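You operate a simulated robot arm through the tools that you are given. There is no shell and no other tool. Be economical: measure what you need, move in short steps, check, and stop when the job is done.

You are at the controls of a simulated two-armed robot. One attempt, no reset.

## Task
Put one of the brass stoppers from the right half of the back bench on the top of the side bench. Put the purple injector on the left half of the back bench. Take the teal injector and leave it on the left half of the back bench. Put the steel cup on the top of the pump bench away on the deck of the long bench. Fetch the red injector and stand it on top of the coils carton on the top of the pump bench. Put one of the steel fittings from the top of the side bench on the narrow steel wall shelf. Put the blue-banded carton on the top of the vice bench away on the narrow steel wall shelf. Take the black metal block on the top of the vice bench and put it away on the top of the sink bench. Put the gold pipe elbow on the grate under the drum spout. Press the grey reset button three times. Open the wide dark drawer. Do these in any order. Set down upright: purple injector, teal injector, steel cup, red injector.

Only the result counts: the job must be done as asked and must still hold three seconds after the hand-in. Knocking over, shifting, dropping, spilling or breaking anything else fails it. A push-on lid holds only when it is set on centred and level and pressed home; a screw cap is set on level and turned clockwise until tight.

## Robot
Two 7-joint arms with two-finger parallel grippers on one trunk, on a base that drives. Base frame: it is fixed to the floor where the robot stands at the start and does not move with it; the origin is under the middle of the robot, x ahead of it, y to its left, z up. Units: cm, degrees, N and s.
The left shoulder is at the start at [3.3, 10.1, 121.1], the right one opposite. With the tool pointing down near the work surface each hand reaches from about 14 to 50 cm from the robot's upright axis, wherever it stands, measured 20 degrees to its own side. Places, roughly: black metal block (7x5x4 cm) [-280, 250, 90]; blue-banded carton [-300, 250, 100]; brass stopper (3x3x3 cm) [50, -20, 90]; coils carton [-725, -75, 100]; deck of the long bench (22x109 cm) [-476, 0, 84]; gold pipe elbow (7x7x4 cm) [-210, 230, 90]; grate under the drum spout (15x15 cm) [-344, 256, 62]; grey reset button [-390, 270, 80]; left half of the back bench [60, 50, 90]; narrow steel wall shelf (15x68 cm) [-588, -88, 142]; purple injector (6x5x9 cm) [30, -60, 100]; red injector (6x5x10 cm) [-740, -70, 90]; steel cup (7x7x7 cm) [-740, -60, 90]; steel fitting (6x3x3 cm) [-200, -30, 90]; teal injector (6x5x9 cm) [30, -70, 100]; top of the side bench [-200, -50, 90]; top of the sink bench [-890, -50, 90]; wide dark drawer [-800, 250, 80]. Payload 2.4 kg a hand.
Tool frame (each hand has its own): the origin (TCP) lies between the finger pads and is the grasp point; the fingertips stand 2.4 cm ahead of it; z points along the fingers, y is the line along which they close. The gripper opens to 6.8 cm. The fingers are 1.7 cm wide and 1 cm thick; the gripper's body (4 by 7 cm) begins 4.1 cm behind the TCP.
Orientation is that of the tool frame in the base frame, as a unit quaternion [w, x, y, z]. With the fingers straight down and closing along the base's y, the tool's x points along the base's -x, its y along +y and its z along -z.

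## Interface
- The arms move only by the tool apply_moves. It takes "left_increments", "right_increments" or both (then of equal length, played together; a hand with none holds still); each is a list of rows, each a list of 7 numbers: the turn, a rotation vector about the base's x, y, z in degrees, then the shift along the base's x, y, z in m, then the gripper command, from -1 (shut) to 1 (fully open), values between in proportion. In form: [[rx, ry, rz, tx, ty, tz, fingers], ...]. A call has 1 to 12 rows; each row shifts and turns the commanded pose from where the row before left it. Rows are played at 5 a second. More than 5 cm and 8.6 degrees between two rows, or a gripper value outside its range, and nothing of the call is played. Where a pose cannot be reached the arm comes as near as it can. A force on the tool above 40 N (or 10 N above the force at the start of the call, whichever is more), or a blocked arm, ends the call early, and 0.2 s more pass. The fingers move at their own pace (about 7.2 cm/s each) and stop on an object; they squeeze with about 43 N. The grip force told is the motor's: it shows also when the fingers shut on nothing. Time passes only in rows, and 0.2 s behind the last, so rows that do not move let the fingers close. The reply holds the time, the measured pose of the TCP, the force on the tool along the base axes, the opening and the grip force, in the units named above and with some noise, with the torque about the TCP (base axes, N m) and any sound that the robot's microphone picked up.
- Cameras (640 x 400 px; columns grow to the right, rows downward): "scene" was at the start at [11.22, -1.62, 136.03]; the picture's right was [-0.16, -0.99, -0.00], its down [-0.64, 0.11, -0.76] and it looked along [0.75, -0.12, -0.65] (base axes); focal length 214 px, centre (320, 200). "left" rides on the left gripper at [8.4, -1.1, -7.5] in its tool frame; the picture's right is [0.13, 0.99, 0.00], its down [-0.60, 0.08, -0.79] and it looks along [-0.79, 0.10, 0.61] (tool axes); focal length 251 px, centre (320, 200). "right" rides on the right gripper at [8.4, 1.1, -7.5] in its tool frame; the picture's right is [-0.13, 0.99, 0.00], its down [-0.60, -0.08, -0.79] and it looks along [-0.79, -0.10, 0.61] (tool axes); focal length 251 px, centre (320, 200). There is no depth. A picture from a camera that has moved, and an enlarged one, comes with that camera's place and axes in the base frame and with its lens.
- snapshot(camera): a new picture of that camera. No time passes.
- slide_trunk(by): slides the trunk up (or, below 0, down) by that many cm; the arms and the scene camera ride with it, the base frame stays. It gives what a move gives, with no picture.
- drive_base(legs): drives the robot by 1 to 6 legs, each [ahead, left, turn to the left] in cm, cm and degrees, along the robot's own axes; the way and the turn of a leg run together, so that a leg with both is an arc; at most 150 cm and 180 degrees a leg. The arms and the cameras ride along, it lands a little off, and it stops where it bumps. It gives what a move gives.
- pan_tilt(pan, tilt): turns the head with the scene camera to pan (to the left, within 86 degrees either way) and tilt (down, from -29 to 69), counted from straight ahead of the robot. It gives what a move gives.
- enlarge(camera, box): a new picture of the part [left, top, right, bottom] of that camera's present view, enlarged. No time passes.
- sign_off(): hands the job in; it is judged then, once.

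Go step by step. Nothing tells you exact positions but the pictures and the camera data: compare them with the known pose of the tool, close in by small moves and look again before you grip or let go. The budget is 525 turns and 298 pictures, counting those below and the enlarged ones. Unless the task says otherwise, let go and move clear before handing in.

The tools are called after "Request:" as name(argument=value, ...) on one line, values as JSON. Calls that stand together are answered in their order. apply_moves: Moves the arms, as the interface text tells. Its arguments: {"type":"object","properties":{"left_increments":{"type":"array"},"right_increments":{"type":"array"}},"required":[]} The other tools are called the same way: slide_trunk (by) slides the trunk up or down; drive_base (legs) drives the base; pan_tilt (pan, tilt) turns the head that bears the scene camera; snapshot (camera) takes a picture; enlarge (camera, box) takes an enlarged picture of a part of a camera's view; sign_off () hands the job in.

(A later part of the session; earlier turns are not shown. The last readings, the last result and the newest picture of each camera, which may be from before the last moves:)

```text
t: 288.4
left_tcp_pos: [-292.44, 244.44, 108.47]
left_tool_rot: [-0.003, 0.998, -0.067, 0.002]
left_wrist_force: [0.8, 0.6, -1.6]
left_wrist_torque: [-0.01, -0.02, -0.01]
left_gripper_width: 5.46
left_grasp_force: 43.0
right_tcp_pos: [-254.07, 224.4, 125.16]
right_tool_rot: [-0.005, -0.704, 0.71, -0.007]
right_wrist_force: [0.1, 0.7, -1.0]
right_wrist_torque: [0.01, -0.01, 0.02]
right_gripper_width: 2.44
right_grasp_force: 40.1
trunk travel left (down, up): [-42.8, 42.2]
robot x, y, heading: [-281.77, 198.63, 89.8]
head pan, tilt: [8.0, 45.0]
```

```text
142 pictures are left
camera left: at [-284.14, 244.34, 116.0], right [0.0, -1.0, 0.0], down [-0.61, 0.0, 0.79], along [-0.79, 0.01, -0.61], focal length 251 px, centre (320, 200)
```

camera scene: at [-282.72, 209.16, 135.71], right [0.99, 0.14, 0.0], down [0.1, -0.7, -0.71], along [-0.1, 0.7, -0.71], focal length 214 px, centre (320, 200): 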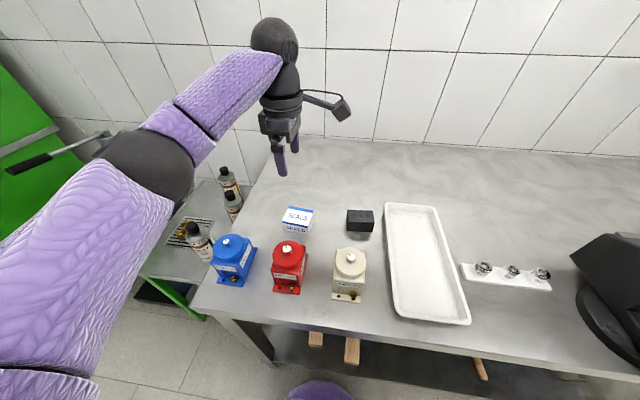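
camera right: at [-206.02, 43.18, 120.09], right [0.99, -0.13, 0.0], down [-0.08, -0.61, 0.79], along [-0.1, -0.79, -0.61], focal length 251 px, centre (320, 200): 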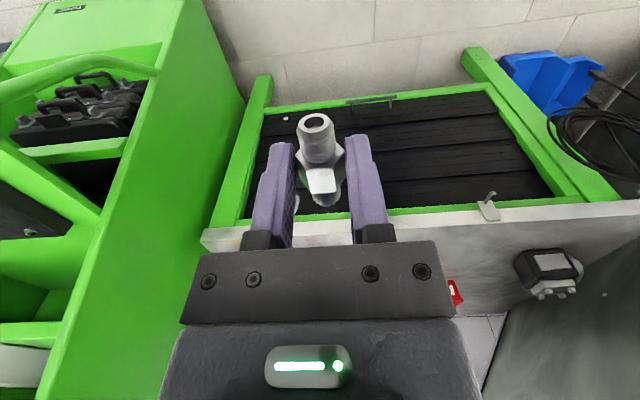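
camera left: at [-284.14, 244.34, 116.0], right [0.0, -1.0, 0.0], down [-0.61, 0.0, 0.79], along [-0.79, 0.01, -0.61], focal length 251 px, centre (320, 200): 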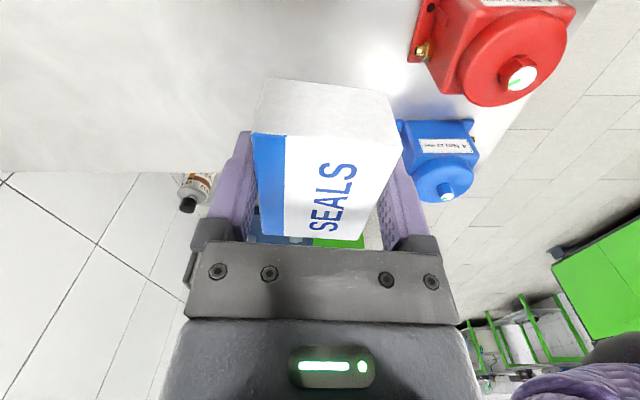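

Carton held. I'll retract, back into the corridor, and head along -x toward the wall shelf.

Request:
drive_base(legs=[[-65, 0, 0]])

Request:
apply_moves(left_increments=[[0, 0, 0, -0.01, -0.03, 0.02, -1], [0, 0, 0, -0.01, -0.03, 0.02, -1], [0, 0, 0, -0.01, -0.03, 0.02, -1], [0, 0, 0, -0.01, -0.03, 0.02, -1], [0, 0, 0, -0.01, -0.03, 0.02, -1], [0, 0, 0, 0, 0, 0, -1]])

Request:
drive_base(legs=[[0, 0, 90], [120, 0, 0]])

Request:
pan_tilt(pan=20, tilt=15)

Request:
snapshot(camera="scene")

```text
t: 292.0
left_tcp_pos: [-292.49, 179.3, 108.48]
left_tool_rot: [-0.003, 0.998, -0.066, 0.002]
left_wrist_force: [0.2, -0.2, -0.5]
left_wrist_torque: [0.01, 0.01, 0.0]
left_gripper_width: 5.43
left_grasp_force: 43.0
right_tcp_pos: [-254.32, 159.31, 125.15]
right_tool_rot: [-0.006, -0.705, 0.709, -0.007]
right_wrist_force: [0.0, -0.3, -1.1]
right_wrist_torque: [0.04, -0.01, 0.0]
right_gripper_width: 2.45
right_grasp_force: 39.9
trunk travel left (down, up): [-42.8, 42.2]
robot x, y, heading: [-281.59, 133.34, 90.0]
head pan, tilt: [8.0, 45.0]
```

```text
t: 293.4
left_tcp_pos: [-297.8, 164.19, 118.39]
left_tool_rot: [-0.002, 0.998, -0.068, 0.003]
left_wrist_force: [0.0, -0.7, -0.8]
left_wrist_torque: [0.0, -0.01, -0.03]
left_gripper_width: 5.42
left_grasp_force: 42.9
right_tcp_pos: [-254.31, 159.38, 125.26]
right_tool_rot: [-0.005, -0.705, 0.71, -0.007]
right_wrist_force: [0.4, 0.2, -0.8]
right_wrist_torque: [-0.01, -0.02, 0.01]
right_gripper_width: 2.41
right_grasp_force: 40.6
trunk travel left (down, up): [-42.8, 42.2]
robot x, y, heading: [-281.81, 133.55, 89.9]
head pan, tilt: [8.0, 45.0]
```

```text
t: 303.3
left_tcp_pos: [-431.79, 116.53, 118.4]
left_tool_rot: [-0.003, 0.749, 0.662, -0.001]
left_wrist_force: [0.0, 0.1, -1.4]
left_wrist_torque: [-0.02, 0.0, -0.01]
left_gripper_width: 5.45
left_grasp_force: 43.1
right_tcp_pos: [-427.26, 159.95, 125.24]
right_tool_rot: [0.0, 1.0, 0.001, 0.009]
right_wrist_force: [0.3, 0.1, -0.2]
right_wrist_torque: [0.02, -0.04, 0.01]
right_gripper_width: 2.44
right_grasp_force: 40.3
trunk travel left (down, up): [-42.8, 42.2]
robot x, y, heading: [-401.26, 132.99, -179.4]
head pan, tilt: [8.0, 45.0]
```

```text
t: 304.3
left_tcp_pos: [-431.7, 116.46, 118.51]
left_tool_rot: [-0.004, 0.749, 0.663, 0.0]
left_wrist_force: [-0.6, -0.5, -0.5]
left_wrist_torque: [0.02, 0.01, -0.01]
left_gripper_width: 5.42
left_grasp_force: 43.3
right_tcp_pos: [-427.26, 159.84, 125.22]
right_tool_rot: [-0.001, 1.0, 0.002, 0.01]
right_wrist_force: [0.6, -0.4, -0.5]
right_wrist_torque: [0.01, 0.02, 0.03]
right_gripper_width: 2.42
right_grasp_force: 39.9
trunk travel left (down, up): [-42.8, 42.2]
robot x, y, heading: [-400.81, 132.77, -179.4]
head pan, tilt: [20.0, 15.0]
```

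```text
141 pictures are left
camera scene: at [-412.55, 129.14, 140.38], right [-0.35, 0.94, 0.0], down [0.24, 0.09, -0.97], along [-0.9, -0.34, -0.26], focal length 214 px, centre (320, 200)
```

scene: 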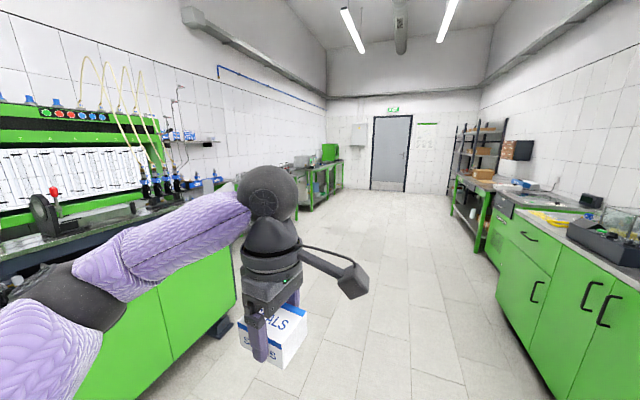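

The shelf is visible on the left wall beyond the long bench. I'll drive further and turn to face it.

Request:
drive_base(legs=[[150, 0, 0], [30, 20, 0], [0, 0, 90]])

Request:
pan_tilt(pan=0, tilt=10)

Request:
snapshot(camera="scene")

```text
t: 317.5
left_tcp_pos: [-566.47, 78.61, 118.49]
left_tool_rot: [-0.002, 0.055, 0.998, -0.001]
left_wrist_force: [-0.4, -0.5, -0.9]
left_wrist_torque: [0.01, 0.01, -0.01]
left_gripper_width: 5.44
left_grasp_force: 42.6
right_tcp_pos: [-609.91, 82.44, 125.29]
right_tool_rot: [-0.007, 0.701, 0.713, 0.005]
right_wrist_force: [-0.1, 0.7, 0.0]
right_wrist_torque: [0.02, -0.01, 0.01]
right_gripper_width: 2.44
right_grasp_force: 41.2
trunk travel left (down, up): [-42.8, 42.2]
robot x, y, heading: [-582.95, 109.3, -88.8]
head pan, tilt: [20.0, 15.0]
```

```text
t: 318.4
left_tcp_pos: [-566.46, 78.57, 118.36]
left_tool_rot: [-0.002, 0.055, 0.998, -0.002]
left_wrist_force: [-0.6, 0.3, -2.3]
left_wrist_torque: [0.01, 0.02, 0.0]
left_gripper_width: 5.44
left_grasp_force: 42.7
right_tcp_pos: [-609.92, 82.47, 125.27]
right_tool_rot: [-0.007, 0.701, 0.713, 0.005]
right_wrist_force: [0.3, -0.3, -0.8]
right_wrist_torque: [-0.01, -0.02, 0.0]
right_gripper_width: 2.43
right_grasp_force: 40.4
trunk travel left (down, up): [-42.8, 42.2]
robot x, y, heading: [-582.89, 108.99, -88.9]
head pan, tilt: [0.0, 10.0]
```

```text
140 pictures are left
camera scene: at [-582.66, 96.67, 141.2], right [-1.0, -0.02, 0.0], down [0.0, 0.17, -0.98], along [0.02, -0.98, -0.17], focal length 214 px, centre (320, 200)
```

scene: 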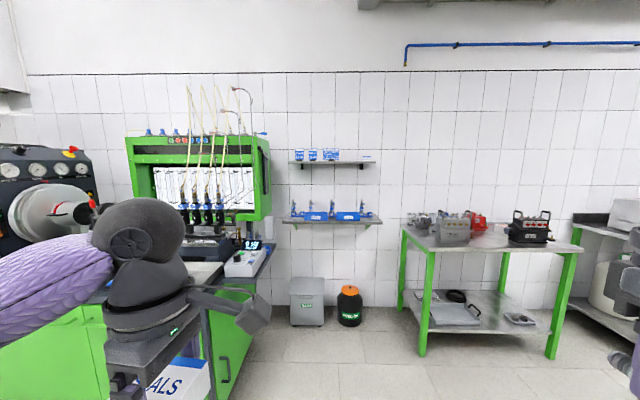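

The upper shelf (z≈142) is the narrow one, already holding some boxes. I'll zoom to find free space.

Request:
enlarge(camera="scene", box=[270, 130, 400, 240])

```text
3.64 times, centred on (335, 185) of scene
camera zoom: at [-582.66, 96.67, 141.2], right [-1.0, -0.02, 0.0], down [0.0, 0.17, -0.98], along [0.02, -0.98, -0.17], focal length 780 px, centre (266, 254)
```

zoom: 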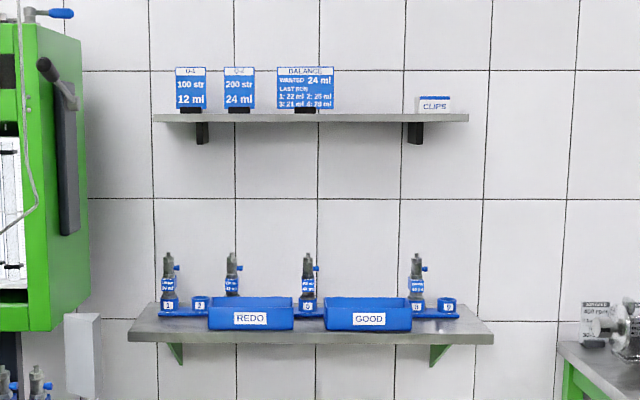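

There is free space on the upper shelf between the cards and the CLIPS carton, about x -597 to -613. I'll approach with the trunk raised and place the fitting at x≈-608.5, then the carton at x≈-600.5.

Request:
drive_base(legs=[[0, -10.5, -1], [118, 0, 0]])

Request:
slide_trunk(by=40)

Request:
pan_tilt(pan=0, tilt=35)

Request:
snapshot(camera="scene")

Request:
snapshot(camera="right")

```text
t: 325.1
left_tcp_pos: [-575.61, -39.2, 118.45]
left_tool_rot: [-0.001, 0.056, 0.998, -0.002]
left_wrist_force: [-0.8, 0.0, -1.9]
left_wrist_torque: [0.01, 0.01, -0.05]
left_gripper_width: 5.45
left_grasp_force: 43.0
right_tcp_pos: [-619.12, -35.24, 125.12]
right_tool_rot: [-0.007, 0.702, 0.712, 0.005]
right_wrist_force: [0.4, -0.4, -0.3]
right_wrist_torque: [0.02, -0.03, 0.0]
right_gripper_width: 2.43
right_grasp_force: 39.7
trunk travel left (down, up): [-42.8, 42.2]
robot x, y, heading: [-591.83, -8.79, -89.0]
head pan, tilt: [0.0, 10.0]
```

```text
t: 328.9
left_tcp_pos: [-575.62, -39.09, 158.47]
left_tool_rot: [-0.002, 0.055, 0.998, -0.002]
left_wrist_force: [-0.7, -0.1, -1.4]
left_wrist_torque: [-0.01, 0.01, -0.01]
left_gripper_width: 5.44
left_grasp_force: 42.8
right_tcp_pos: [-619.13, -35.31, 165.17]
right_tool_rot: [-0.007, 0.702, 0.712, 0.007]
right_wrist_force: [0.3, -0.6, -1.3]
right_wrist_torque: [0.02, 0.03, 0.04]
right_gripper_width: 2.43
right_grasp_force: 40.5
trunk travel left (down, up): [-82.8, 2.1]
robot x, y, heading: [-592.46, -8.49, -88.7]
head pan, tilt: [0.0, 10.0]
```

```text
t: 329.8
left_tcp_pos: [-575.63, -39.24, 158.39]
left_tool_rot: [-0.002, 0.056, 0.998, -0.003]
left_wrist_force: [0.2, 0.0, -1.2]
left_wrist_torque: [-0.04, 0.04, 0.0]
left_gripper_width: 5.46
left_grasp_force: 43.1
right_tcp_pos: [-619.07, -35.32, 165.19]
right_tool_rot: [-0.006, 0.702, 0.713, 0.006]
right_wrist_force: [-0.9, 0.0, -1.5]
right_wrist_torque: [-0.03, 0.0, -0.01]
right_gripper_width: 2.44
right_grasp_force: 40.1
trunk travel left (down, up): [-82.8, 2.1]
robot x, y, heading: [-592.25, -8.68, -88.7]
head pan, tilt: [0.0, 35.0]
```

```text
138 pictures are left
camera scene: at [-591.94, -18.84, 177.26], right [-1.0, -0.02, 0.0], down [-0.01, 0.57, -0.82], along [0.02, -0.82, -0.57], focal length 214 px, centre (320, 200)
```

scene: 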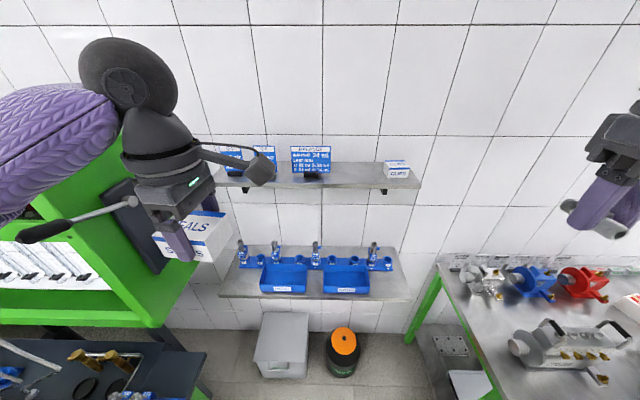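

```text
137 pictures are left
camera right: at [-618.14, -26.97, 172.8], right [0.99, -0.11, 0.0], down [-0.07, -0.62, 0.78], along [-0.09, -0.78, -0.62], focal length 251 px, centre (320, 200)
```

right: 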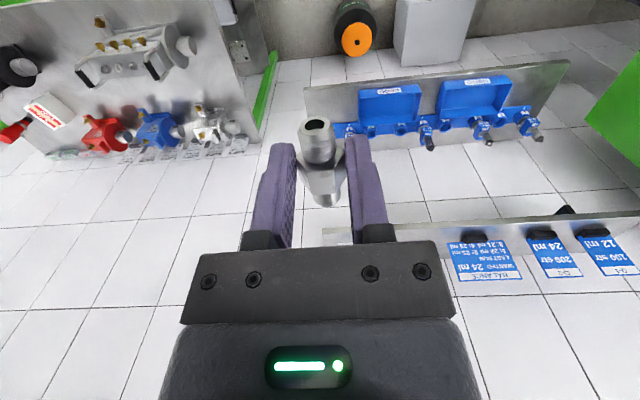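

I'll shift right to stay clear of the green cabinet, raise the left hand a bit, and then close in.

Request:
apply_moves(left_increments=[[0, 0, 0, 0, 0.03, 0.03, -1], [0, 0, 0, 0, 0.03, 0.03, -1], [0, 0, 0, 0, 0.02, 0.02, -1]])

Request:
drive_base(legs=[[0, -14, -1.3], [25, 0, 0]])

Request:
pan_tilt(pan=0, tilt=50)

Request:
snapshot(camera="scene")

Request:
snapshot(camera="right")

```text
t: 330.6
left_tcp_pos: [-575.62, -30.91, 166.39]
left_tool_rot: [-0.002, 0.055, 0.998, -0.002]
left_wrist_force: [0.3, 0.4, -0.8]
left_wrist_torque: [-0.03, 0.0, 0.02]
left_gripper_width: 5.47
left_grasp_force: 43.1
right_tcp_pos: [-619.06, -35.25, 165.22]
right_tool_rot: [-0.006, 0.702, 0.712, 0.005]
right_wrist_force: [0.7, -0.4, -0.6]
right_wrist_torque: [0.02, 0.0, -0.01]
right_gripper_width: 2.41
right_grasp_force: 40.3
trunk travel left (down, up): [-82.8, 2.1]
robot x, y, heading: [-592.19, -8.54, -88.6]
head pan, tilt: [0.0, 35.0]
```

```text
t: 333.4
left_tcp_pos: [-589.63, -56.48, 166.47]
left_tool_rot: [-0.002, 0.065, 0.998, -0.002]
left_wrist_force: [0.4, -0.8, -1.1]
left_wrist_torque: [-0.01, 0.02, 0.0]
left_gripper_width: 5.41
left_grasp_force: 42.9
right_tcp_pos: [-633.41, -59.8, 165.28]
right_tool_rot: [-0.007, 0.708, 0.706, 0.006]
right_wrist_force: [0.6, 0.9, -1.3]
right_wrist_torque: [0.06, 0.02, 0.01]
right_gripper_width: 2.42
right_grasp_force: 40.4
trunk travel left (down, up): [-82.8, 2.1]
robot x, y, heading: [-605.86, -34.12, -90.0]
head pan, tilt: [0.0, 35.0]
```

```text
t: 334.1
left_tcp_pos: [-589.89, -56.36, 166.45]
left_tool_rot: [-0.002, 0.065, 0.998, -0.002]
left_wrist_force: [0.1, 0.0, -1.1]
left_wrist_torque: [-0.01, 0.01, -0.06]
left_gripper_width: 5.42
left_grasp_force: 43.6
right_tcp_pos: [-633.43, -59.85, 165.17]
right_tool_rot: [-0.007, 0.708, 0.706, 0.005]
right_wrist_force: [0.3, 0.8, -1.0]
right_wrist_torque: [-0.02, 0.03, -0.01]
right_gripper_width: 2.44
right_grasp_force: 40.3
trunk travel left (down, up): [-82.8, 2.1]
robot x, y, heading: [-605.74, -34.0, -89.9]
head pan, tilt: [0.0, 50.0]
```

```text
136 pictures are left
camera scene: at [-605.94, -42.83, 175.09], right [-1.0, 0.0, 0.0], down [0.0, 0.77, -0.64], along [0.0, -0.64, -0.77], focal length 214 px, centre (320, 200)
```

scene: 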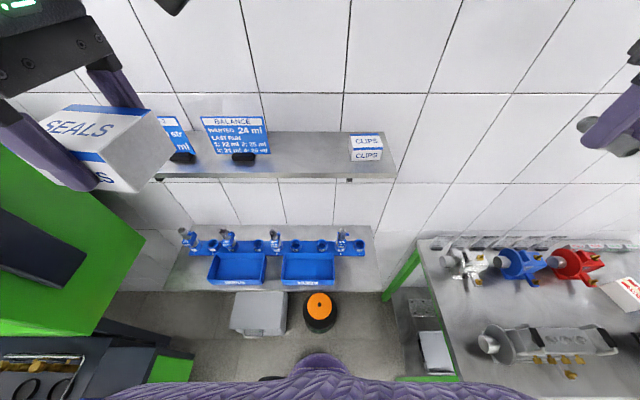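

```text
135 pictures are left
camera right: at [-632.28, -51.57, 172.8], right [0.99, -0.13, 0.0], down [-0.08, -0.62, 0.78], along [-0.11, -0.78, -0.62], focal length 251 px, centre (320, 200)
```

right: 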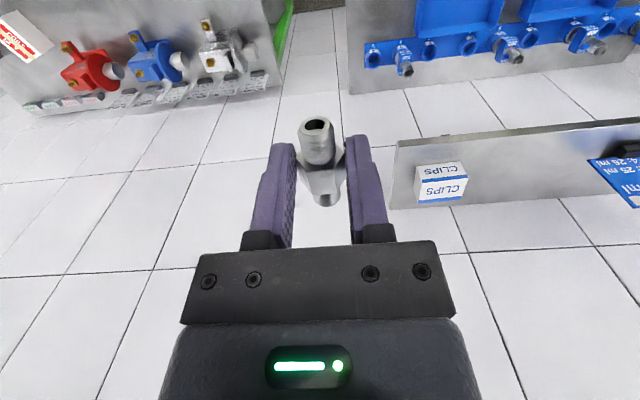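

The shelf spans y -78 to -94 and the free slot x -594 to -613. I'll move 5.5 cm closer and bring the fitting over [-608.3, -84.5].

Request:
drive_base(legs=[[5.5, 0, 0]])

Request:
apply_moves(right_increments=[[0, 0, 0, 0.035, -0.025, 0, -1], [0, 0, 0, 0.035, -0.025, 0, -1], [0, 0, 0, 0.035, -0.025, 0, -1], [0, 0, 0, 0.035, -0.025, 0, -1], [0, 0, 0, 0.035, -0.025, 0, -1], [0, 0, 0, 0.035, -0.025, 0, -1], [0, 0, 0, 0.035, -0.02, 0, -1], [0, 0, 0, 0.006, -0.022, -0.03, -1], [0, 0, 0, 0, 0, -0.045, -1], [0, 0, 0, 0, 0, -0.045, -1], [0, 0, 0, 0, 0, 0, -1]])

Request:
snapshot(camera="right")

Request:
snapshot(camera="scene")

```text
t: 335.1
left_tcp_pos: [-589.83, -61.83, 166.55]
left_tool_rot: [-0.002, 0.064, 0.998, -0.002]
left_wrist_force: [-0.5, 0.8, -1.2]
left_wrist_torque: [0.01, 0.04, -0.01]
left_gripper_width: 5.44
left_grasp_force: 43.0
right_tcp_pos: [-633.48, -65.23, 165.28]
right_tool_rot: [-0.007, 0.708, 0.706, 0.006]
right_wrist_force: [0.8, -0.2, -0.8]
right_wrist_torque: [-0.03, -0.01, 0.02]
right_gripper_width: 2.39
right_grasp_force: 39.8
trunk travel left (down, up): [-82.8, 2.1]
robot x, y, heading: [-606.12, -39.05, -89.8]
head pan, tilt: [0.0, 50.0]
```

```text
t: 337.5
left_tcp_pos: [-589.78, -61.81, 166.39]
left_tool_rot: [-0.002, 0.064, 0.998, -0.002]
left_wrist_force: [0.6, -0.3, -1.6]
left_wrist_torque: [-0.02, 0.02, -0.01]
left_gripper_width: 5.45
left_grasp_force: 43.3
right_tcp_pos: [-607.81, -84.18, 152.89]
right_tool_rot: [-0.008, 0.709, 0.706, 0.007]
right_wrist_force: [-1.1, 0.0, -0.4]
right_wrist_torque: [0.0, 0.01, 0.03]
right_gripper_width: 2.43
right_grasp_force: 40.4
right hand out of reach, approached as far as the arm can: row 7, 8, 9, 10
trunk travel left (down, up): [-82.8, 2.1]
robot x, y, heading: [-606.09, -39.34, -89.9]
head pan, tilt: [0.0, 50.0]
```

```text
134 pictures are left
camera right: at [-606.67, -75.78, 160.55], right [0.99, -0.13, 0.0], down [-0.08, -0.62, 0.78], along [-0.11, -0.77, -0.62], focal length 251 px, centre (320, 200)
```

right: 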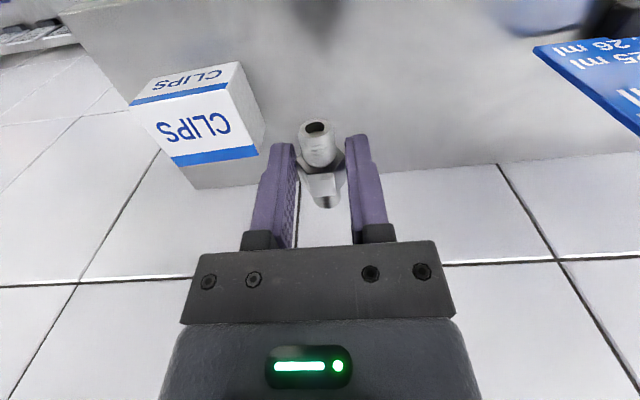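

```text
133 pictures are left
camera scene: at [-605.91, -48.21, 175.09], right [-1.0, 0.0, 0.0], down [0.0, 0.77, -0.64], along [0.0, -0.64, -0.77], focal length 214 px, centre (320, 200)
```

scene: 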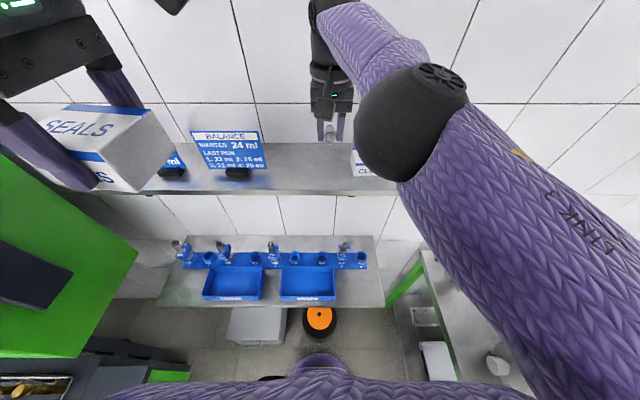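

Lined up. I'll lower with the trunk.

Request:
slide_trunk(by=-7)

Request:
snapshot(camera="right")

```text
t: 338.6
left_tcp_pos: [-589.68, -61.87, 159.41]
left_tool_rot: [-0.002, 0.064, 0.998, -0.002]
left_wrist_force: [0.4, -0.5, -1.2]
left_wrist_torque: [0.03, 0.03, 0.0]
left_gripper_width: 5.44
left_grasp_force: 43.2
right_tcp_pos: [-607.93, -83.9, 146.22]
right_tool_rot: [-0.006, 0.708, 0.706, 0.007]
right_wrist_force: [0.2, 0.8, -0.5]
right_wrist_torque: [0.01, -0.02, -0.02]
right_gripper_width: 2.41
right_grasp_force: 40.2
trunk travel left (down, up): [-75.8, 9.1]
robot x, y, heading: [-605.68, -39.12, -89.6]
head pan, tilt: [0.0, 50.0]
```

```text
132 pictures are left
camera right: at [-606.64, -75.76, 153.82], right [0.99, -0.13, 0.0], down [-0.08, -0.62, 0.78], along [-0.11, -0.77, -0.62], focal length 251 px, centre (320, 200)
```

right: 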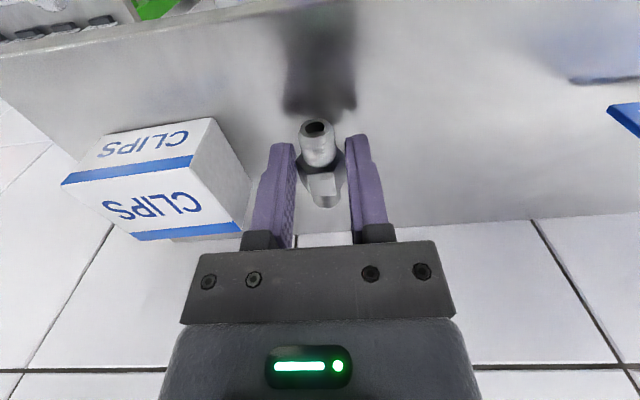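

CLIPS is close to the left finger, so I'll shift 1.3 cm away and lower the rest in small steps.

Request:
apply_moves(right_increments=[[0, 0, 0, 0.013, 0.006, 0, -1], [0, 0, 0, 0, 0, -0.006, -1], [0, 0, 0, 0, 0, -0.003, -1], [0, 0, 0, 0, 0, 0, -1]])

```text
t: 339.6
left_tcp_pos: [-589.75, -61.9, 159.24]
left_tool_rot: [-0.003, 0.065, 0.998, -0.002]
left_wrist_force: [0.8, 0.1, -1.1]
left_wrist_torque: [0.01, 0.02, 0.0]
left_gripper_width: 5.42
left_grasp_force: 42.5
right_tcp_pos: [-606.57, -83.82, 145.5]
right_tool_rot: [-0.007, 0.708, 0.706, 0.007]
right_wrist_force: [0.5, -0.8, -0.5]
right_wrist_torque: [0.02, 0.01, 0.02]
right_gripper_width: 2.41
right_grasp_force: 40.7
trunk travel left (down, up): [-75.8, 9.1]
robot x, y, heading: [-606.06, -39.13, -90.2]
head pan, tilt: [0.0, 50.0]
```

Request:
apply_moves(right_increments=[[0, 0, 0, 0, 0, -0.003, -1], [0, 0, 0, 0, 0, -0.003, -1], [0, 0, 0, 0, 0, -0.003, -1], [0, 0, 0, 0, 0, 0, -1]])

Request:
snapshot(camera="right")

```text
t: 340.6
left_tcp_pos: [-589.75, -61.78, 159.38]
left_tool_rot: [-0.001, 0.064, 0.998, -0.003]
left_wrist_force: [-0.3, -0.3, -1.6]
left_wrist_torque: [-0.02, 0.02, -0.02]
left_gripper_width: 5.42
left_grasp_force: 43.2
right_tcp_pos: [-606.34, -83.78, 144.74]
right_tool_rot: [-0.004, 0.708, 0.706, 0.003]
right_wrist_force: [0.4, -5.5, 34.2]
right_wrist_torque: [-0.68, -0.04, -0.01]
right_gripper_width: 2.44
right_grasp_force: 39.7
right hand out of reach, approached as far as the arm can: row 2
trunk travel left (down, up): [-75.8, 9.1]
robot x, y, heading: [-606.17, -39.35, -89.8]
head pan, tilt: [0.0, 50.0]
```

```text
131 pictures are left
camera right: at [-605.25, -75.42, 152.3], right [0.99, -0.13, 0.0], down [-0.08, -0.61, 0.79], along [-0.11, -0.78, -0.62], focal length 251 px, centre (320, 200)
```

right: 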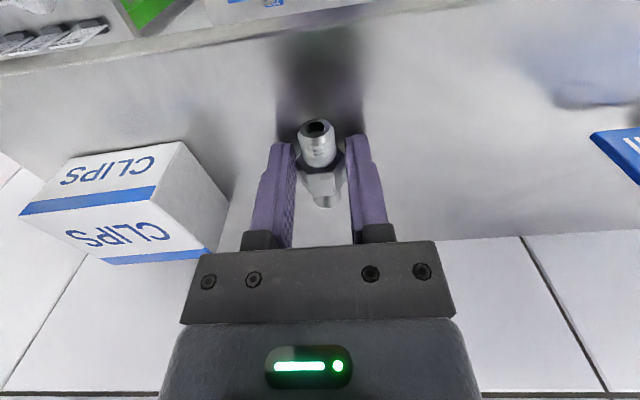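

In contact. I'll release and rise.

Request:
apply_moves(right_increments=[[0, 0, 0, 0, 0, 0.003, -1], [0, 0, 0, 0, 0, 0, -0.1], [0, 0, 0, 0, 0, 0, 0.0], [0, 0, 0, 0, 0.002, 0.02, 0.0], [0, 0, 0, 0, 0.002, 0.03, 0.0], [0, 0, 0, 0, 0.01, 0.04, 0.0], [0, 0, 0, 0, 0.02, 0.04, 0.0], [0, 0, 0, 0, 0, 0, 0.0]])

Request:
snapshot(camera="right")

```text
t: 342.4
left_tcp_pos: [-589.75, -61.82, 159.44]
left_tool_rot: [-0.002, 0.063, 0.998, -0.002]
left_wrist_force: [-0.2, 0.9, -1.6]
left_wrist_torque: [0.02, 0.02, 0.02]
left_gripper_width: 5.43
left_grasp_force: 43.5
right_tcp_pos: [-606.5, -81.21, 157.46]
right_tool_rot: [0.024, 0.714, 0.7, -0.002]
right_wrist_force: [-0.3, 0.7, -0.7]
right_wrist_torque: [0.0, 0.05, -0.02]
right_gripper_width: 3.37
right_grasp_force: 0.0
right hand out of reach, approached as far as the arm can: row 5, 6, 7
trunk travel left (down, up): [-75.8, 9.1]
robot x, y, heading: [-606.1, -39.08, -89.7]
head pan, tilt: [0.0, 50.0]
```

```text
130 pictures are left
camera right: at [-605.48, -72.48, 164.57], right [0.99, -0.15, 0.04], down [-0.12, -0.57, 0.81], along [-0.1, -0.81, -0.58], focal length 251 px, centre (320, 200)
```

right: 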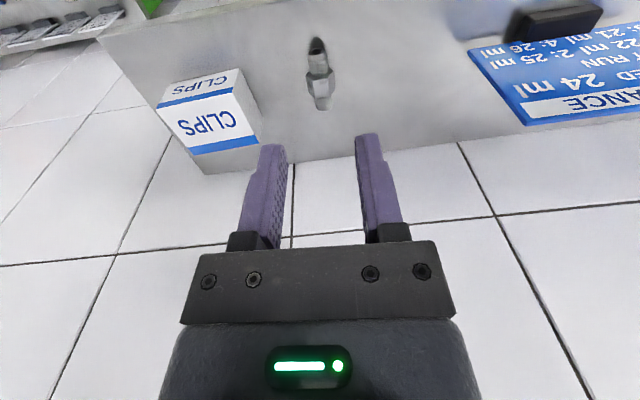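

The fitting is on the shelf. I'll pull the right hand back to its side, then bring the carton in with the left.

Request:
apply_moves(right_increments=[[2, 1.8, 0, -0.02, 0.03, 0.01, 0], [0, 0, 0, -0.03, 0.03, 0, 0], [0, 0, 0, -0.03, 0.03, 0, 0], [0, 0, 0, -0.03, 0.03, 0, 0], [0, 0, 0, -0.03, 0.03, 0, 0], [0, 0, 0, -0.03, 0.03, 0, 0], [0, 0, 0, -0.03, 0.01, 0, 0], [0, 0, 0, 0, 0, 0, 0]])

Request:
apply_moves(left_increments=[[0, 0, 0, -0.03, 0, 0.01, -1], [0, 0, 0, -0.03, 0, 0.01, -1], [0, 0, 0, -0.035, -0.01, 0, -1], [0, 0, 0, 0, -0.04, 0, -1], [0, 0, 0, 0, -0.04, 0, -1], [0, 0, 0, 0, -0.04, 0, -1], [0, 0, 0, 0, -0.04, 0, -1], [0, 0, 0, 0, -0.04, 0, -1], [0, 0, 0, 0, -0.01, 0, -1], [0, 0, 0, 0, 0, 0, -1]])

Request:
snapshot(camera="left")

Request:
snapshot(camera="scene")

```text
t: 344.2
left_tcp_pos: [-589.75, -61.79, 159.35]
left_tool_rot: [-0.002, 0.065, 0.998, -0.002]
left_wrist_force: [-0.7, -0.5, -1.9]
left_wrist_torque: [-0.01, 0.0, -0.02]
left_gripper_width: 5.44
left_grasp_force: 43.1
right_tcp_pos: [-606.42, -80.07, 157.38]
right_tool_rot: [-0.006, 0.703, 0.712, 0.0]
right_wrist_force: [-0.7, 0.1, -0.2]
right_wrist_torque: [-0.02, -0.05, -0.03]
right_gripper_width: 3.39
right_grasp_force: 0.2
right hand out of reach, approached as far as the arm can: row 1, 2, 3, 4, 5, 6, 7
trunk travel left (down, up): [-75.8, 9.1]
robot x, y, heading: [-605.9, -39.17, -90.1]
head pan, tilt: [0.0, 50.0]
```

```text
t: 345.2
left_tcp_pos: [-599.44, -65.74, 161.79]
left_tool_rot: [-0.007, 0.081, 0.997, -0.003]
left_wrist_force: [1.8, -0.3, 1.7]
left_wrist_torque: [0.0, 0.48, 0.05]
left_gripper_width: 5.4
left_grasp_force: 42.6
right_tcp_pos: [-606.69, -80.21, 157.03]
right_tool_rot: [-0.008, 0.705, 0.709, 0.005]
right_wrist_force: [0.6, 0.6, 0.1]
right_wrist_torque: [0.06, 0.02, 0.04]
right_gripper_width: 3.4
right_grasp_force: 0.0
trunk travel left (down, up): [-75.8, 9.1]
robot x, y, heading: [-606.01, -39.11, -89.9]
head pan, tilt: [0.0, 50.0]
stopped in row 5 (left hand): the force on the tool passed its limit at 111 N (the readings are from after the stop); the commanded pose is now the measured one
```

```text
129 pictures are left
camera left: at [-607.82, -65.46, 169.34], right [0.03, 1.0, -0.01], down [0.62, -0.01, 0.78], along [0.78, -0.03, -0.62], focal length 251 px, centre (320, 200)
```

left: 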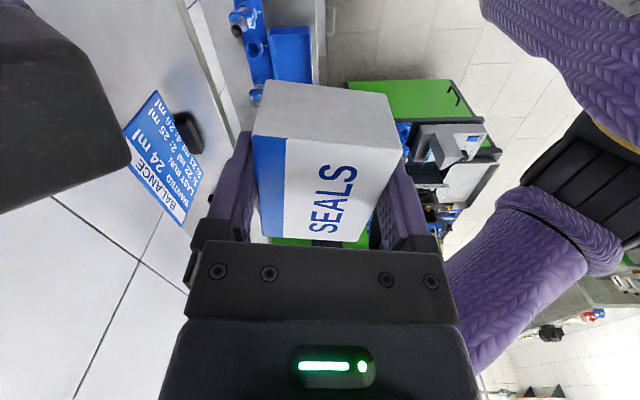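

```text
128 pictures are left
camera scene: at [-605.86, -48.36, 168.07], right [-1.0, 0.0, 0.0], down [0.0, 0.77, -0.64], along [0.0, -0.64, -0.77], focal length 214 px, centre (320, 200)
```

scene: 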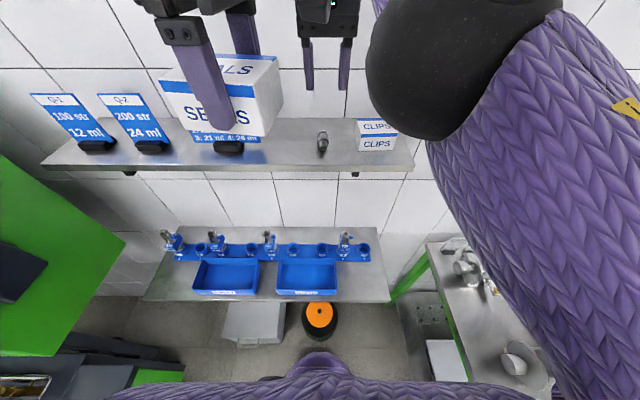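

The right hand did not retract and the left camera bracket touched it. I'll move the left hand back first, then free the right.

Request:
apply_moves(left_increments=[[0, 0, 0, 0.01, 0.02, 0, -1], [0, 0, 0, 0.03, 0.02, 0, -1], [0, 0, 0, 0.03, 0.02, 0, -1], [0, 0, 0, 0.03, 0, 0, -1]])

Request:
apply_moves(right_increments=[[0, 0, 0, 0, 0.01, 0, 0], [0, 0, 0, 0, 0.01, 0, 0], [0, 0, 0, 0, 0, 0, 0]])

```text
t: 346.2
left_tcp_pos: [-589.1, -59.51, 161.8]
left_tool_rot: [-0.007, 0.081, 0.997, -0.004]
left_wrist_force: [0.3, 0.1, -2.1]
left_wrist_torque: [0.01, 0.01, -0.03]
left_gripper_width: 5.44
left_grasp_force: 42.5
right_tcp_pos: [-606.67, -80.0, 157.13]
right_tool_rot: [-0.009, 0.705, 0.709, 0.005]
right_wrist_force: [0.1, 0.9, 0.1]
right_wrist_torque: [0.01, 0.0, 0.0]
right_gripper_width: 3.38
right_grasp_force: 0.0
trunk travel left (down, up): [-75.8, 9.1]
robot x, y, heading: [-605.99, -39.22, -89.8]
head pan, tilt: [0.0, 50.0]
```

```text
t: 347.0
left_tcp_pos: [-589.29, -59.66, 161.7]
left_tool_rot: [-0.006, 0.081, 0.997, -0.004]
left_wrist_force: [0.4, 0.1, -1.4]
left_wrist_torque: [0.01, -0.01, -0.02]
left_gripper_width: 5.43
left_grasp_force: 42.7
right_tcp_pos: [-606.8, -80.11, 157.25]
right_tool_rot: [-0.008, 0.705, 0.709, 0.006]
right_wrist_force: [-0.4, 0.4, 0.4]
right_wrist_torque: [-0.02, -0.01, -0.01]
right_gripper_width: 3.38
right_grasp_force: 0.0
right hand out of reach, approached as far as the arm can: row 1, 2
trunk travel left (down, up): [-75.8, 9.1]
robot x, y, heading: [-606.27, -39.29, -90.3]
head pan, tilt: [0.0, 50.0]
```

Request:
apply_moves(right_increments=[[0, 0, 0, -0.01, 0.02, -0.02, 0], [0, 0, 0, -0.01, 0.02, -0.02, 0], [0, 0, 0, -0.01, 0.02, -0.01, 0], [0, 0, 0, 0, 0, 0, 0]])

```text
t: 348.0
left_tcp_pos: [-589.34, -59.7, 161.84]
left_tool_rot: [-0.007, 0.082, 0.997, -0.004]
left_wrist_force: [0.1, 1.2, -1.6]
left_wrist_torque: [0.02, 0.04, 0.01]
left_gripper_width: 5.46
left_grasp_force: 42.9
right_tcp_pos: [-606.71, -80.02, 157.19]
right_tool_rot: [-0.008, 0.705, 0.709, 0.005]
right_wrist_force: [-0.5, 0.4, 0.0]
right_wrist_torque: [-0.01, 0.0, 0.01]
right_gripper_width: 3.4
right_grasp_force: 0.0
right hand out of reach, approached as far as the arm can: row 1, 2, 3
trunk travel left (down, up): [-75.8, 9.1]
robot x, y, heading: [-606.11, -39.24, -89.9]
head pan, tilt: [0.0, 50.0]
```

Request:
apply_moves(right_increments=[[0, 0, 0, 0, 0, -0.005, 0], [0, 0, 0, 0, 0, -0.005, 0], [0, 0, 0, 0, 0, 0.01, 0], [0, 0, 0, -0.005, 0, 0, 0], [0, 0, 0, 0.005, 0, 0, 0], [0, 0, 3, 0, 0, 0, 0], [0, 0, -3, 0, 0, 0, 0], [0, 0, -3, 0, 0, 0, 0], [0, 0, 3, 0, 0, 0, 0], [3, 0, 0, 0, 0, 0, 0], [-3, 0, 0, 0, 0, 0, 0], [-3, 0, 0, 0, 0, 0, 0]])

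```text
t: 350.6
left_tcp_pos: [-589.16, -59.54, 161.83]
left_tool_rot: [-0.006, 0.081, 0.997, -0.005]
left_wrist_force: [0.6, 0.6, -1.2]
left_wrist_torque: [0.0, 0.0, 0.02]
left_gripper_width: 5.43
left_grasp_force: 43.2
right_tcp_pos: [-606.87, -79.66, 156.78]
right_tool_rot: [0.011, 0.705, 0.709, -0.015]
right_wrist_force: [1.0, 0.1, 0.3]
right_wrist_torque: [0.0, -0.02, -0.01]
right_gripper_width: 3.39
right_grasp_force: 0.1
right hand out of reach, approached as far as the arm can: row 2, 8, 10
trunk travel left (down, up): [-75.8, 9.1]
robot x, y, heading: [-605.73, -39.08, -89.8]
head pan, tilt: [0.0, 50.0]
```

Tilting forward seems to relieve the limit. I'll tilt the right tool forward and then retract.

Request:
apply_moves(right_increments=[[-6, 0, 0, 0, 0, 0.005, 0], [-6, 0, 0, 0, 0, 0, 0], [-6, 0, 0, 0, 0.01, 0, 0], [-6, 0, 0, 0, 0.02, 0, 0], [0, 0, 0, -0.01, 0.03, 0, 0], [0, 0, 0, -0.02, 0.03, 0, 0], [0, 0, 0, -0.03, 0.03, 0, 0], [0, 0, 0, -0.03, 0.02, 0, 0], [0, 0, 0, -0.03, 0.02, 0, 0], [0, 0, 0, 0, 0, 0, 0]])

Request:
snapshot(camera="scene")

```text
t: 352.8
left_tcp_pos: [-589.2, -59.58, 161.69]
left_tool_rot: [-0.008, 0.081, 0.997, -0.003]
left_wrist_force: [0.2, -1.0, -1.3]
left_wrist_torque: [0.01, 0.03, -0.03]
left_gripper_width: 5.45
left_grasp_force: 43.1
right_tcp_pos: [-618.88, -63.73, 157.55]
right_tool_rot: [0.158, 0.687, 0.691, -0.161]
right_wrist_force: [0.9, -0.2, -0.6]
right_wrist_torque: [0.03, 0.03, 0.01]
right_gripper_width: 3.39
right_grasp_force: 0.1
trunk travel left (down, up): [-75.8, 9.1]
robot x, y, heading: [-605.82, -38.94, -89.9]
head pan, tilt: [0.0, 50.0]
```

```text
127 pictures are left
camera scene: at [-605.83, -48.33, 168.07], right [-1.0, 0.0, 0.0], down [0.0, 0.77, -0.64], along [0.0, -0.64, -0.77], focal length 214 px, centre (320, 200)
```

scene: 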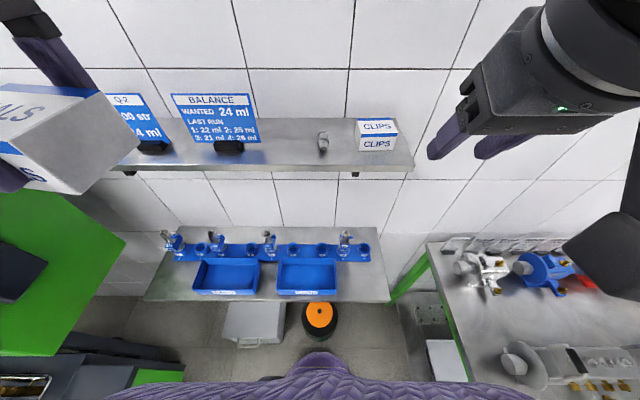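

Request:
apply_moves(right_increments=[[6, 0, 0, -0.02, 0.02, 0, 0], [6, 0, 0, -0.02, 0.01, 0, 0], [6, 0, 0, -0.02, 0.01, 0, 0], [6, 0, 0, -0.01, 0, 0, 0]])

Request:
slide_trunk(by=6)

Request:
apply_moves(left_increments=[[0, 0, 2, -0.03, 0, -0.01, -1], [0, 0, 0, -0.03, 0, -0.01, -1], [0, 0, 0, -0.035, -0.01, 0, -1], [0, 0, 0, -0.005, -0.04, 0, -1], [0, 0, 0, 0, -0.04, 0, -1], [0, 0, 0, 0, -0.04, 0, -1], [0, 0, 0, 0, -0.04, 0, -1], [0, 0, 0, 0, -0.04, 0, -1], [0, 0, 0, 0, -0.03, 0, -1], [0, 0, 0, 0, 0, 0, -1]])

Request:
snapshot(camera="left")

Request:
snapshot(camera="scene")

```text
t: 353.8
left_tcp_pos: [-589.28, -59.59, 161.86]
left_tool_rot: [-0.006, 0.081, 0.997, -0.004]
left_wrist_force: [0.4, 1.0, -0.9]
left_wrist_torque: [0.02, 0.02, 0.04]
left_gripper_width: 5.43
left_grasp_force: 42.6
right_tcp_pos: [-626.1, -59.6, 157.44]
right_tool_rot: [0.01, 0.705, 0.709, -0.013]
right_wrist_force: [0.2, 1.1, -0.7]
right_wrist_torque: [0.0, 0.0, 0.0]
right_gripper_width: 3.39
right_grasp_force: 0.0
trunk travel left (down, up): [-75.8, 9.1]
robot x, y, heading: [-605.62, -38.97, -89.9]
head pan, tilt: [0.0, 50.0]
```

```text
t: 354.8
left_tcp_pos: [-589.29, -59.64, 167.9]
left_tool_rot: [-0.006, 0.081, 0.997, -0.004]
left_wrist_force: [-0.8, -0.5, -1.1]
left_wrist_torque: [0.02, -0.01, -0.03]
left_gripper_width: 5.44
left_grasp_force: 42.9
right_tcp_pos: [-625.83, -59.64, 163.26]
right_tool_rot: [0.011, 0.705, 0.709, -0.013]
right_wrist_force: [1.0, -0.2, 0.0]
right_wrist_torque: [0.0, 0.03, -0.03]
right_gripper_width: 3.4
right_grasp_force: 0.1
trunk travel left (down, up): [-81.8, 3.1]
robot x, y, heading: [-606.02, -39.19, -90.1]
head pan, tilt: [0.0, 50.0]
```

```text
t: 357.0
left_tcp_pos: [-599.18, -81.29, 165.13]
left_tool_rot: [-0.007, 0.063, 0.998, -0.003]
left_wrist_force: [-0.4, 0.2, -1.2]
left_wrist_torque: [-0.01, 0.0, 0.01]
left_gripper_width: 5.44
left_grasp_force: 42.9
left hand out of reach, approached as far as the arm can: row 9
right_tcp_pos: [-625.8, -59.63, 163.3]
right_tool_rot: [0.011, 0.705, 0.709, -0.015]
right_wrist_force: [-0.1, 0.0, -0.5]
right_wrist_torque: [0.02, -0.04, -0.01]
right_gripper_width: 3.41
right_grasp_force: 0.1
trunk travel left (down, up): [-81.8, 3.1]
robot x, y, heading: [-605.93, -39.18, -90.2]
head pan, tilt: [0.0, 50.0]
```

```text
126 pictures are left
camera left: at [-607.72, -81.37, 172.75], right [0.0, 1.0, -0.01], down [0.62, 0.01, 0.79], along [0.79, 0.0, -0.62], focal length 251 px, centre (320, 200)
```

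left: 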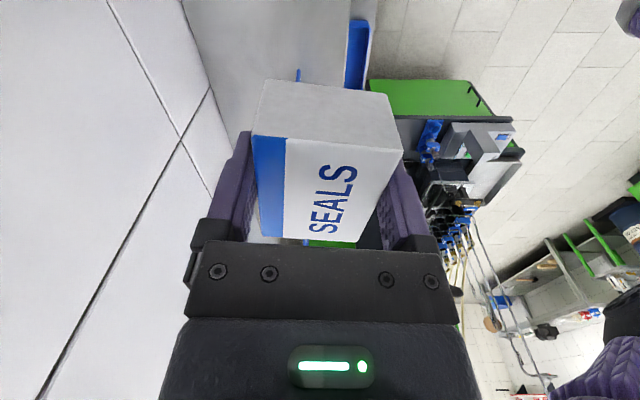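

```text
125 pictures are left
camera scene: at [-605.87, -48.25, 174.08], right [-1.0, 0.0, 0.0], down [0.0, 0.77, -0.64], along [0.0, -0.64, -0.77], focal length 214 px, centre (320, 200)
```

scene: 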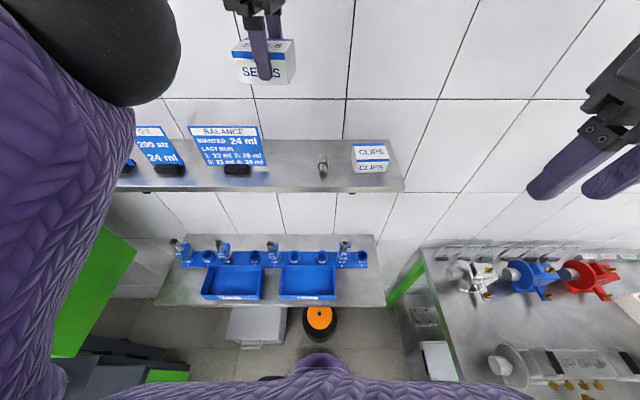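

Request:
apply_moves(left_increments=[[0, 0, 0, 0, 0, -0.04, -1], [0, 0, 0, 0, 0, -0.04, -1], [0, 0, 0, 0, -0.005, -0.04, -1], [0, 0, 0, 0, 0, 0, -1]])

Request:
snapshot(camera="left")

Request:
snapshot(camera="scene")

```text
t: 358.0
left_tcp_pos: [-599.38, -81.98, 153.15]
left_tool_rot: [-0.007, 0.063, 0.998, -0.005]
left_wrist_force: [-0.2, 0.2, -1.7]
left_wrist_torque: [-0.01, -0.01, 0.02]
left_gripper_width: 5.44
left_grasp_force: 42.9
right_tcp_pos: [-625.85, -59.54, 163.27]
right_tool_rot: [0.011, 0.705, 0.709, -0.014]
right_wrist_force: [-0.6, -0.7, 0.1]
right_wrist_torque: [-0.01, 0.0, -0.02]
right_gripper_width: 3.4
right_grasp_force: 0.1
trunk travel left (down, up): [-81.8, 3.1]
robot x, y, heading: [-605.75, -39.2, -89.9]
head pan, tilt: [0.0, 50.0]
```

```text
124 pictures are left
camera left: at [-607.73, -81.91, 160.64], right [0.0, 1.0, -0.01], down [0.62, 0.01, 0.78], along [0.78, 0.0, -0.62], focal length 251 px, centre (320, 200)
```

left: 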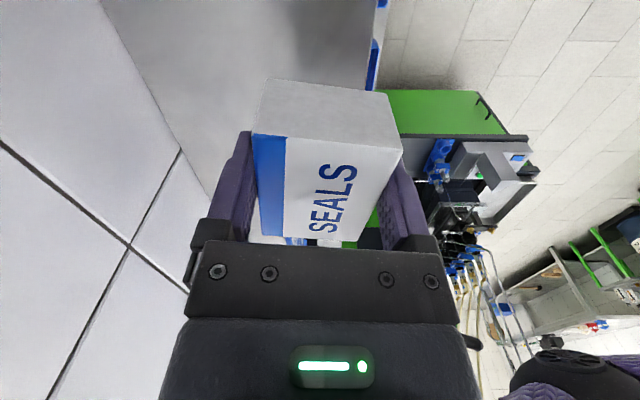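

```text
123 pictures are left
camera scene: at [-605.94, -48.2, 174.09], right [-1.0, 0.0, 0.0], down [0.0, 0.77, -0.64], along [0.0, -0.64, -0.77], focal length 214 px, centre (320, 200)
```

scene: 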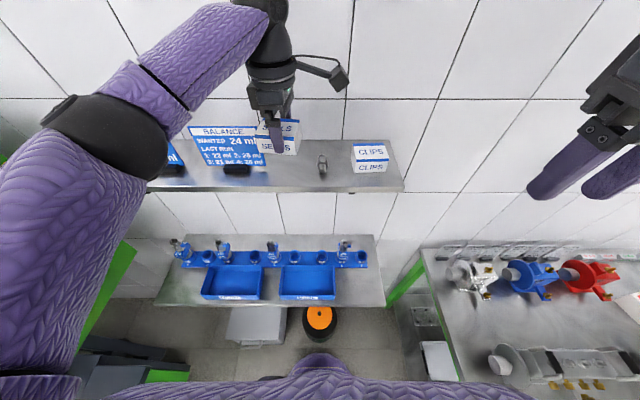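

Request:
apply_moves(left_increments=[[0, 0, 0, 0, -0.02, 0, -1], [0, 0, 0, 0, 0, -0.03, -1], [0, 0, 0, 0, 0, -0.02, -1], [0, 0, 0, 0, 0, 0, -1]])

Request:
enlarge(camera="scene", box=[180, 80, 420, 220])

Request:
snapshot(camera="left")

```text
t: 359.0
left_tcp_pos: [-599.41, -83.94, 148.04]
left_tool_rot: [-0.006, 0.064, 0.998, -0.003]
left_wrist_force: [-0.2, -0.2, -1.8]
left_wrist_torque: [-0.03, 0.01, 0.03]
left_gripper_width: 5.45
left_grasp_force: 42.7
right_tcp_pos: [-625.93, -59.62, 163.33]
right_tool_rot: [0.012, 0.705, 0.709, -0.013]
right_wrist_force: [0.0, 0.2, -0.2]
right_wrist_torque: [0.02, -0.01, 0.02]
right_gripper_width: 3.42
right_grasp_force: 0.0
trunk travel left (down, up): [-81.8, 3.1]
robot x, y, heading: [-605.74, -39.38, -90.1]
head pan, tilt: [0.0, 50.0]
```

```text
2.67 times, centred on (300, 150) of scene
camera zoom: at [-605.94, -48.23, 174.08], right [-1.0, 0.0, 0.0], down [0.0, 0.77, -0.64], along [0.0, -0.64, -0.77], focal length 572 px, centre (373, 333)
```

zoom: 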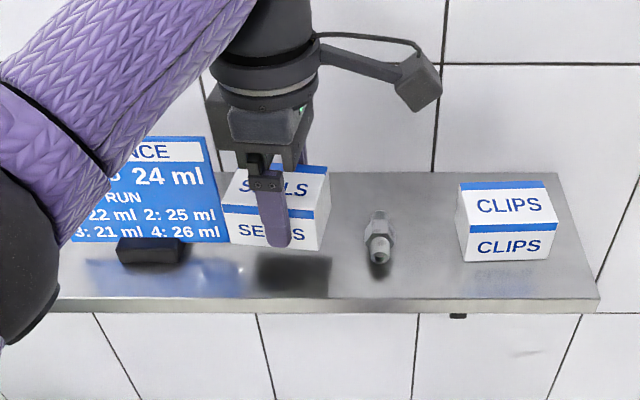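

```text
121 pictures are left
camera left: at [-607.84, -83.88, 155.61], right [0.0, 1.0, -0.01], down [0.62, 0.01, 0.78], along [0.78, 0.0, -0.62], focal length 251 px, centre (320, 200)
```

left: 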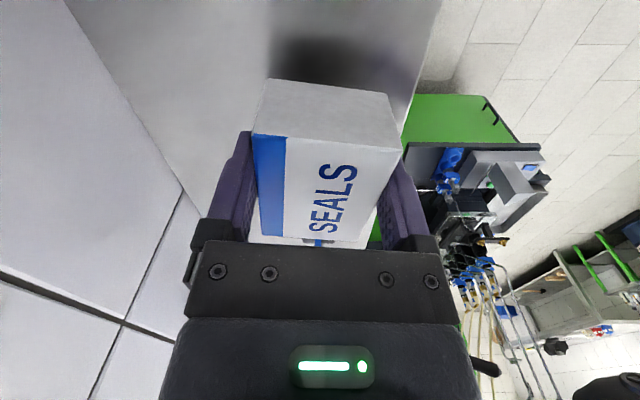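

I'll shift 0.8 cm away from the card and lower to contact.

Request:
apply_moves(left_increments=[[0, 0, 0, -0.008, 0, 0, -1], [0, 0, 0, 0, 0, -0.015, -1], [0, 0, 0, 0, 0, -0.005, -1], [0, 0, 0, 0, 0, -0.003, -1], [0, 0, 0, 0, 0, -0.003, -1], [0, 0, 0, 0, 0, 0, -1]])

```text
t: 360.4
left_tcp_pos: [-600.04, -83.99, 145.56]
left_tool_rot: [-0.006, 0.063, 0.998, -0.004]
left_wrist_force: [0.0, -0.4, -1.3]
left_wrist_torque: [0.01, 0.01, 0.02]
left_gripper_width: 5.46
left_grasp_force: 43.1
right_tcp_pos: [-625.97, -59.59, 163.28]
right_tool_rot: [0.011, 0.705, 0.709, -0.013]
right_wrist_force: [0.2, -0.3, -0.7]
right_wrist_torque: [-0.02, 0.01, -0.01]
right_gripper_width: 3.42
right_grasp_force: 0.0
trunk travel left (down, up): [-81.8, 3.1]
robot x, y, heading: [-606.17, -39.03, -90.1]
head pan, tilt: [0.0, 50.0]
```

Request:
apply_moves(left_increments=[[0, 0, 0, 0, 0, -0.003, -1], [0, 0, 0, 0, 0, -0.003, -1], [0, 0, 0, 0, 0, -0.003, -1], [0, 0, 0, 0, 0, 0, -1]])

```text
t: 361.1
left_tcp_pos: [-600.14, -83.97, 145.27]
left_tool_rot: [-0.008, 0.064, 0.998, -0.01]
left_wrist_force: [-1.0, 1.1, 12.8]
left_wrist_torque: [0.37, -0.3, 0.09]
left_gripper_width: 5.45
left_grasp_force: 43.0
right_tcp_pos: [-625.88, -59.47, 163.34]
right_tool_rot: [0.011, 0.705, 0.709, -0.014]
right_wrist_force: [0.3, -0.7, 0.0]
right_wrist_torque: [0.04, -0.03, 0.0]
right_gripper_width: 3.41
right_grasp_force: 0.1
trunk travel left (down, up): [-81.8, 3.1]
robot x, y, heading: [-605.89, -39.5, -89.9]
head pan, tilt: [0.0, 50.0]
stopped in row 3 (left hand): the force on the tool passed its limit at 45 N (the readings are from after the stop); the commanded pose is now the measured one
```

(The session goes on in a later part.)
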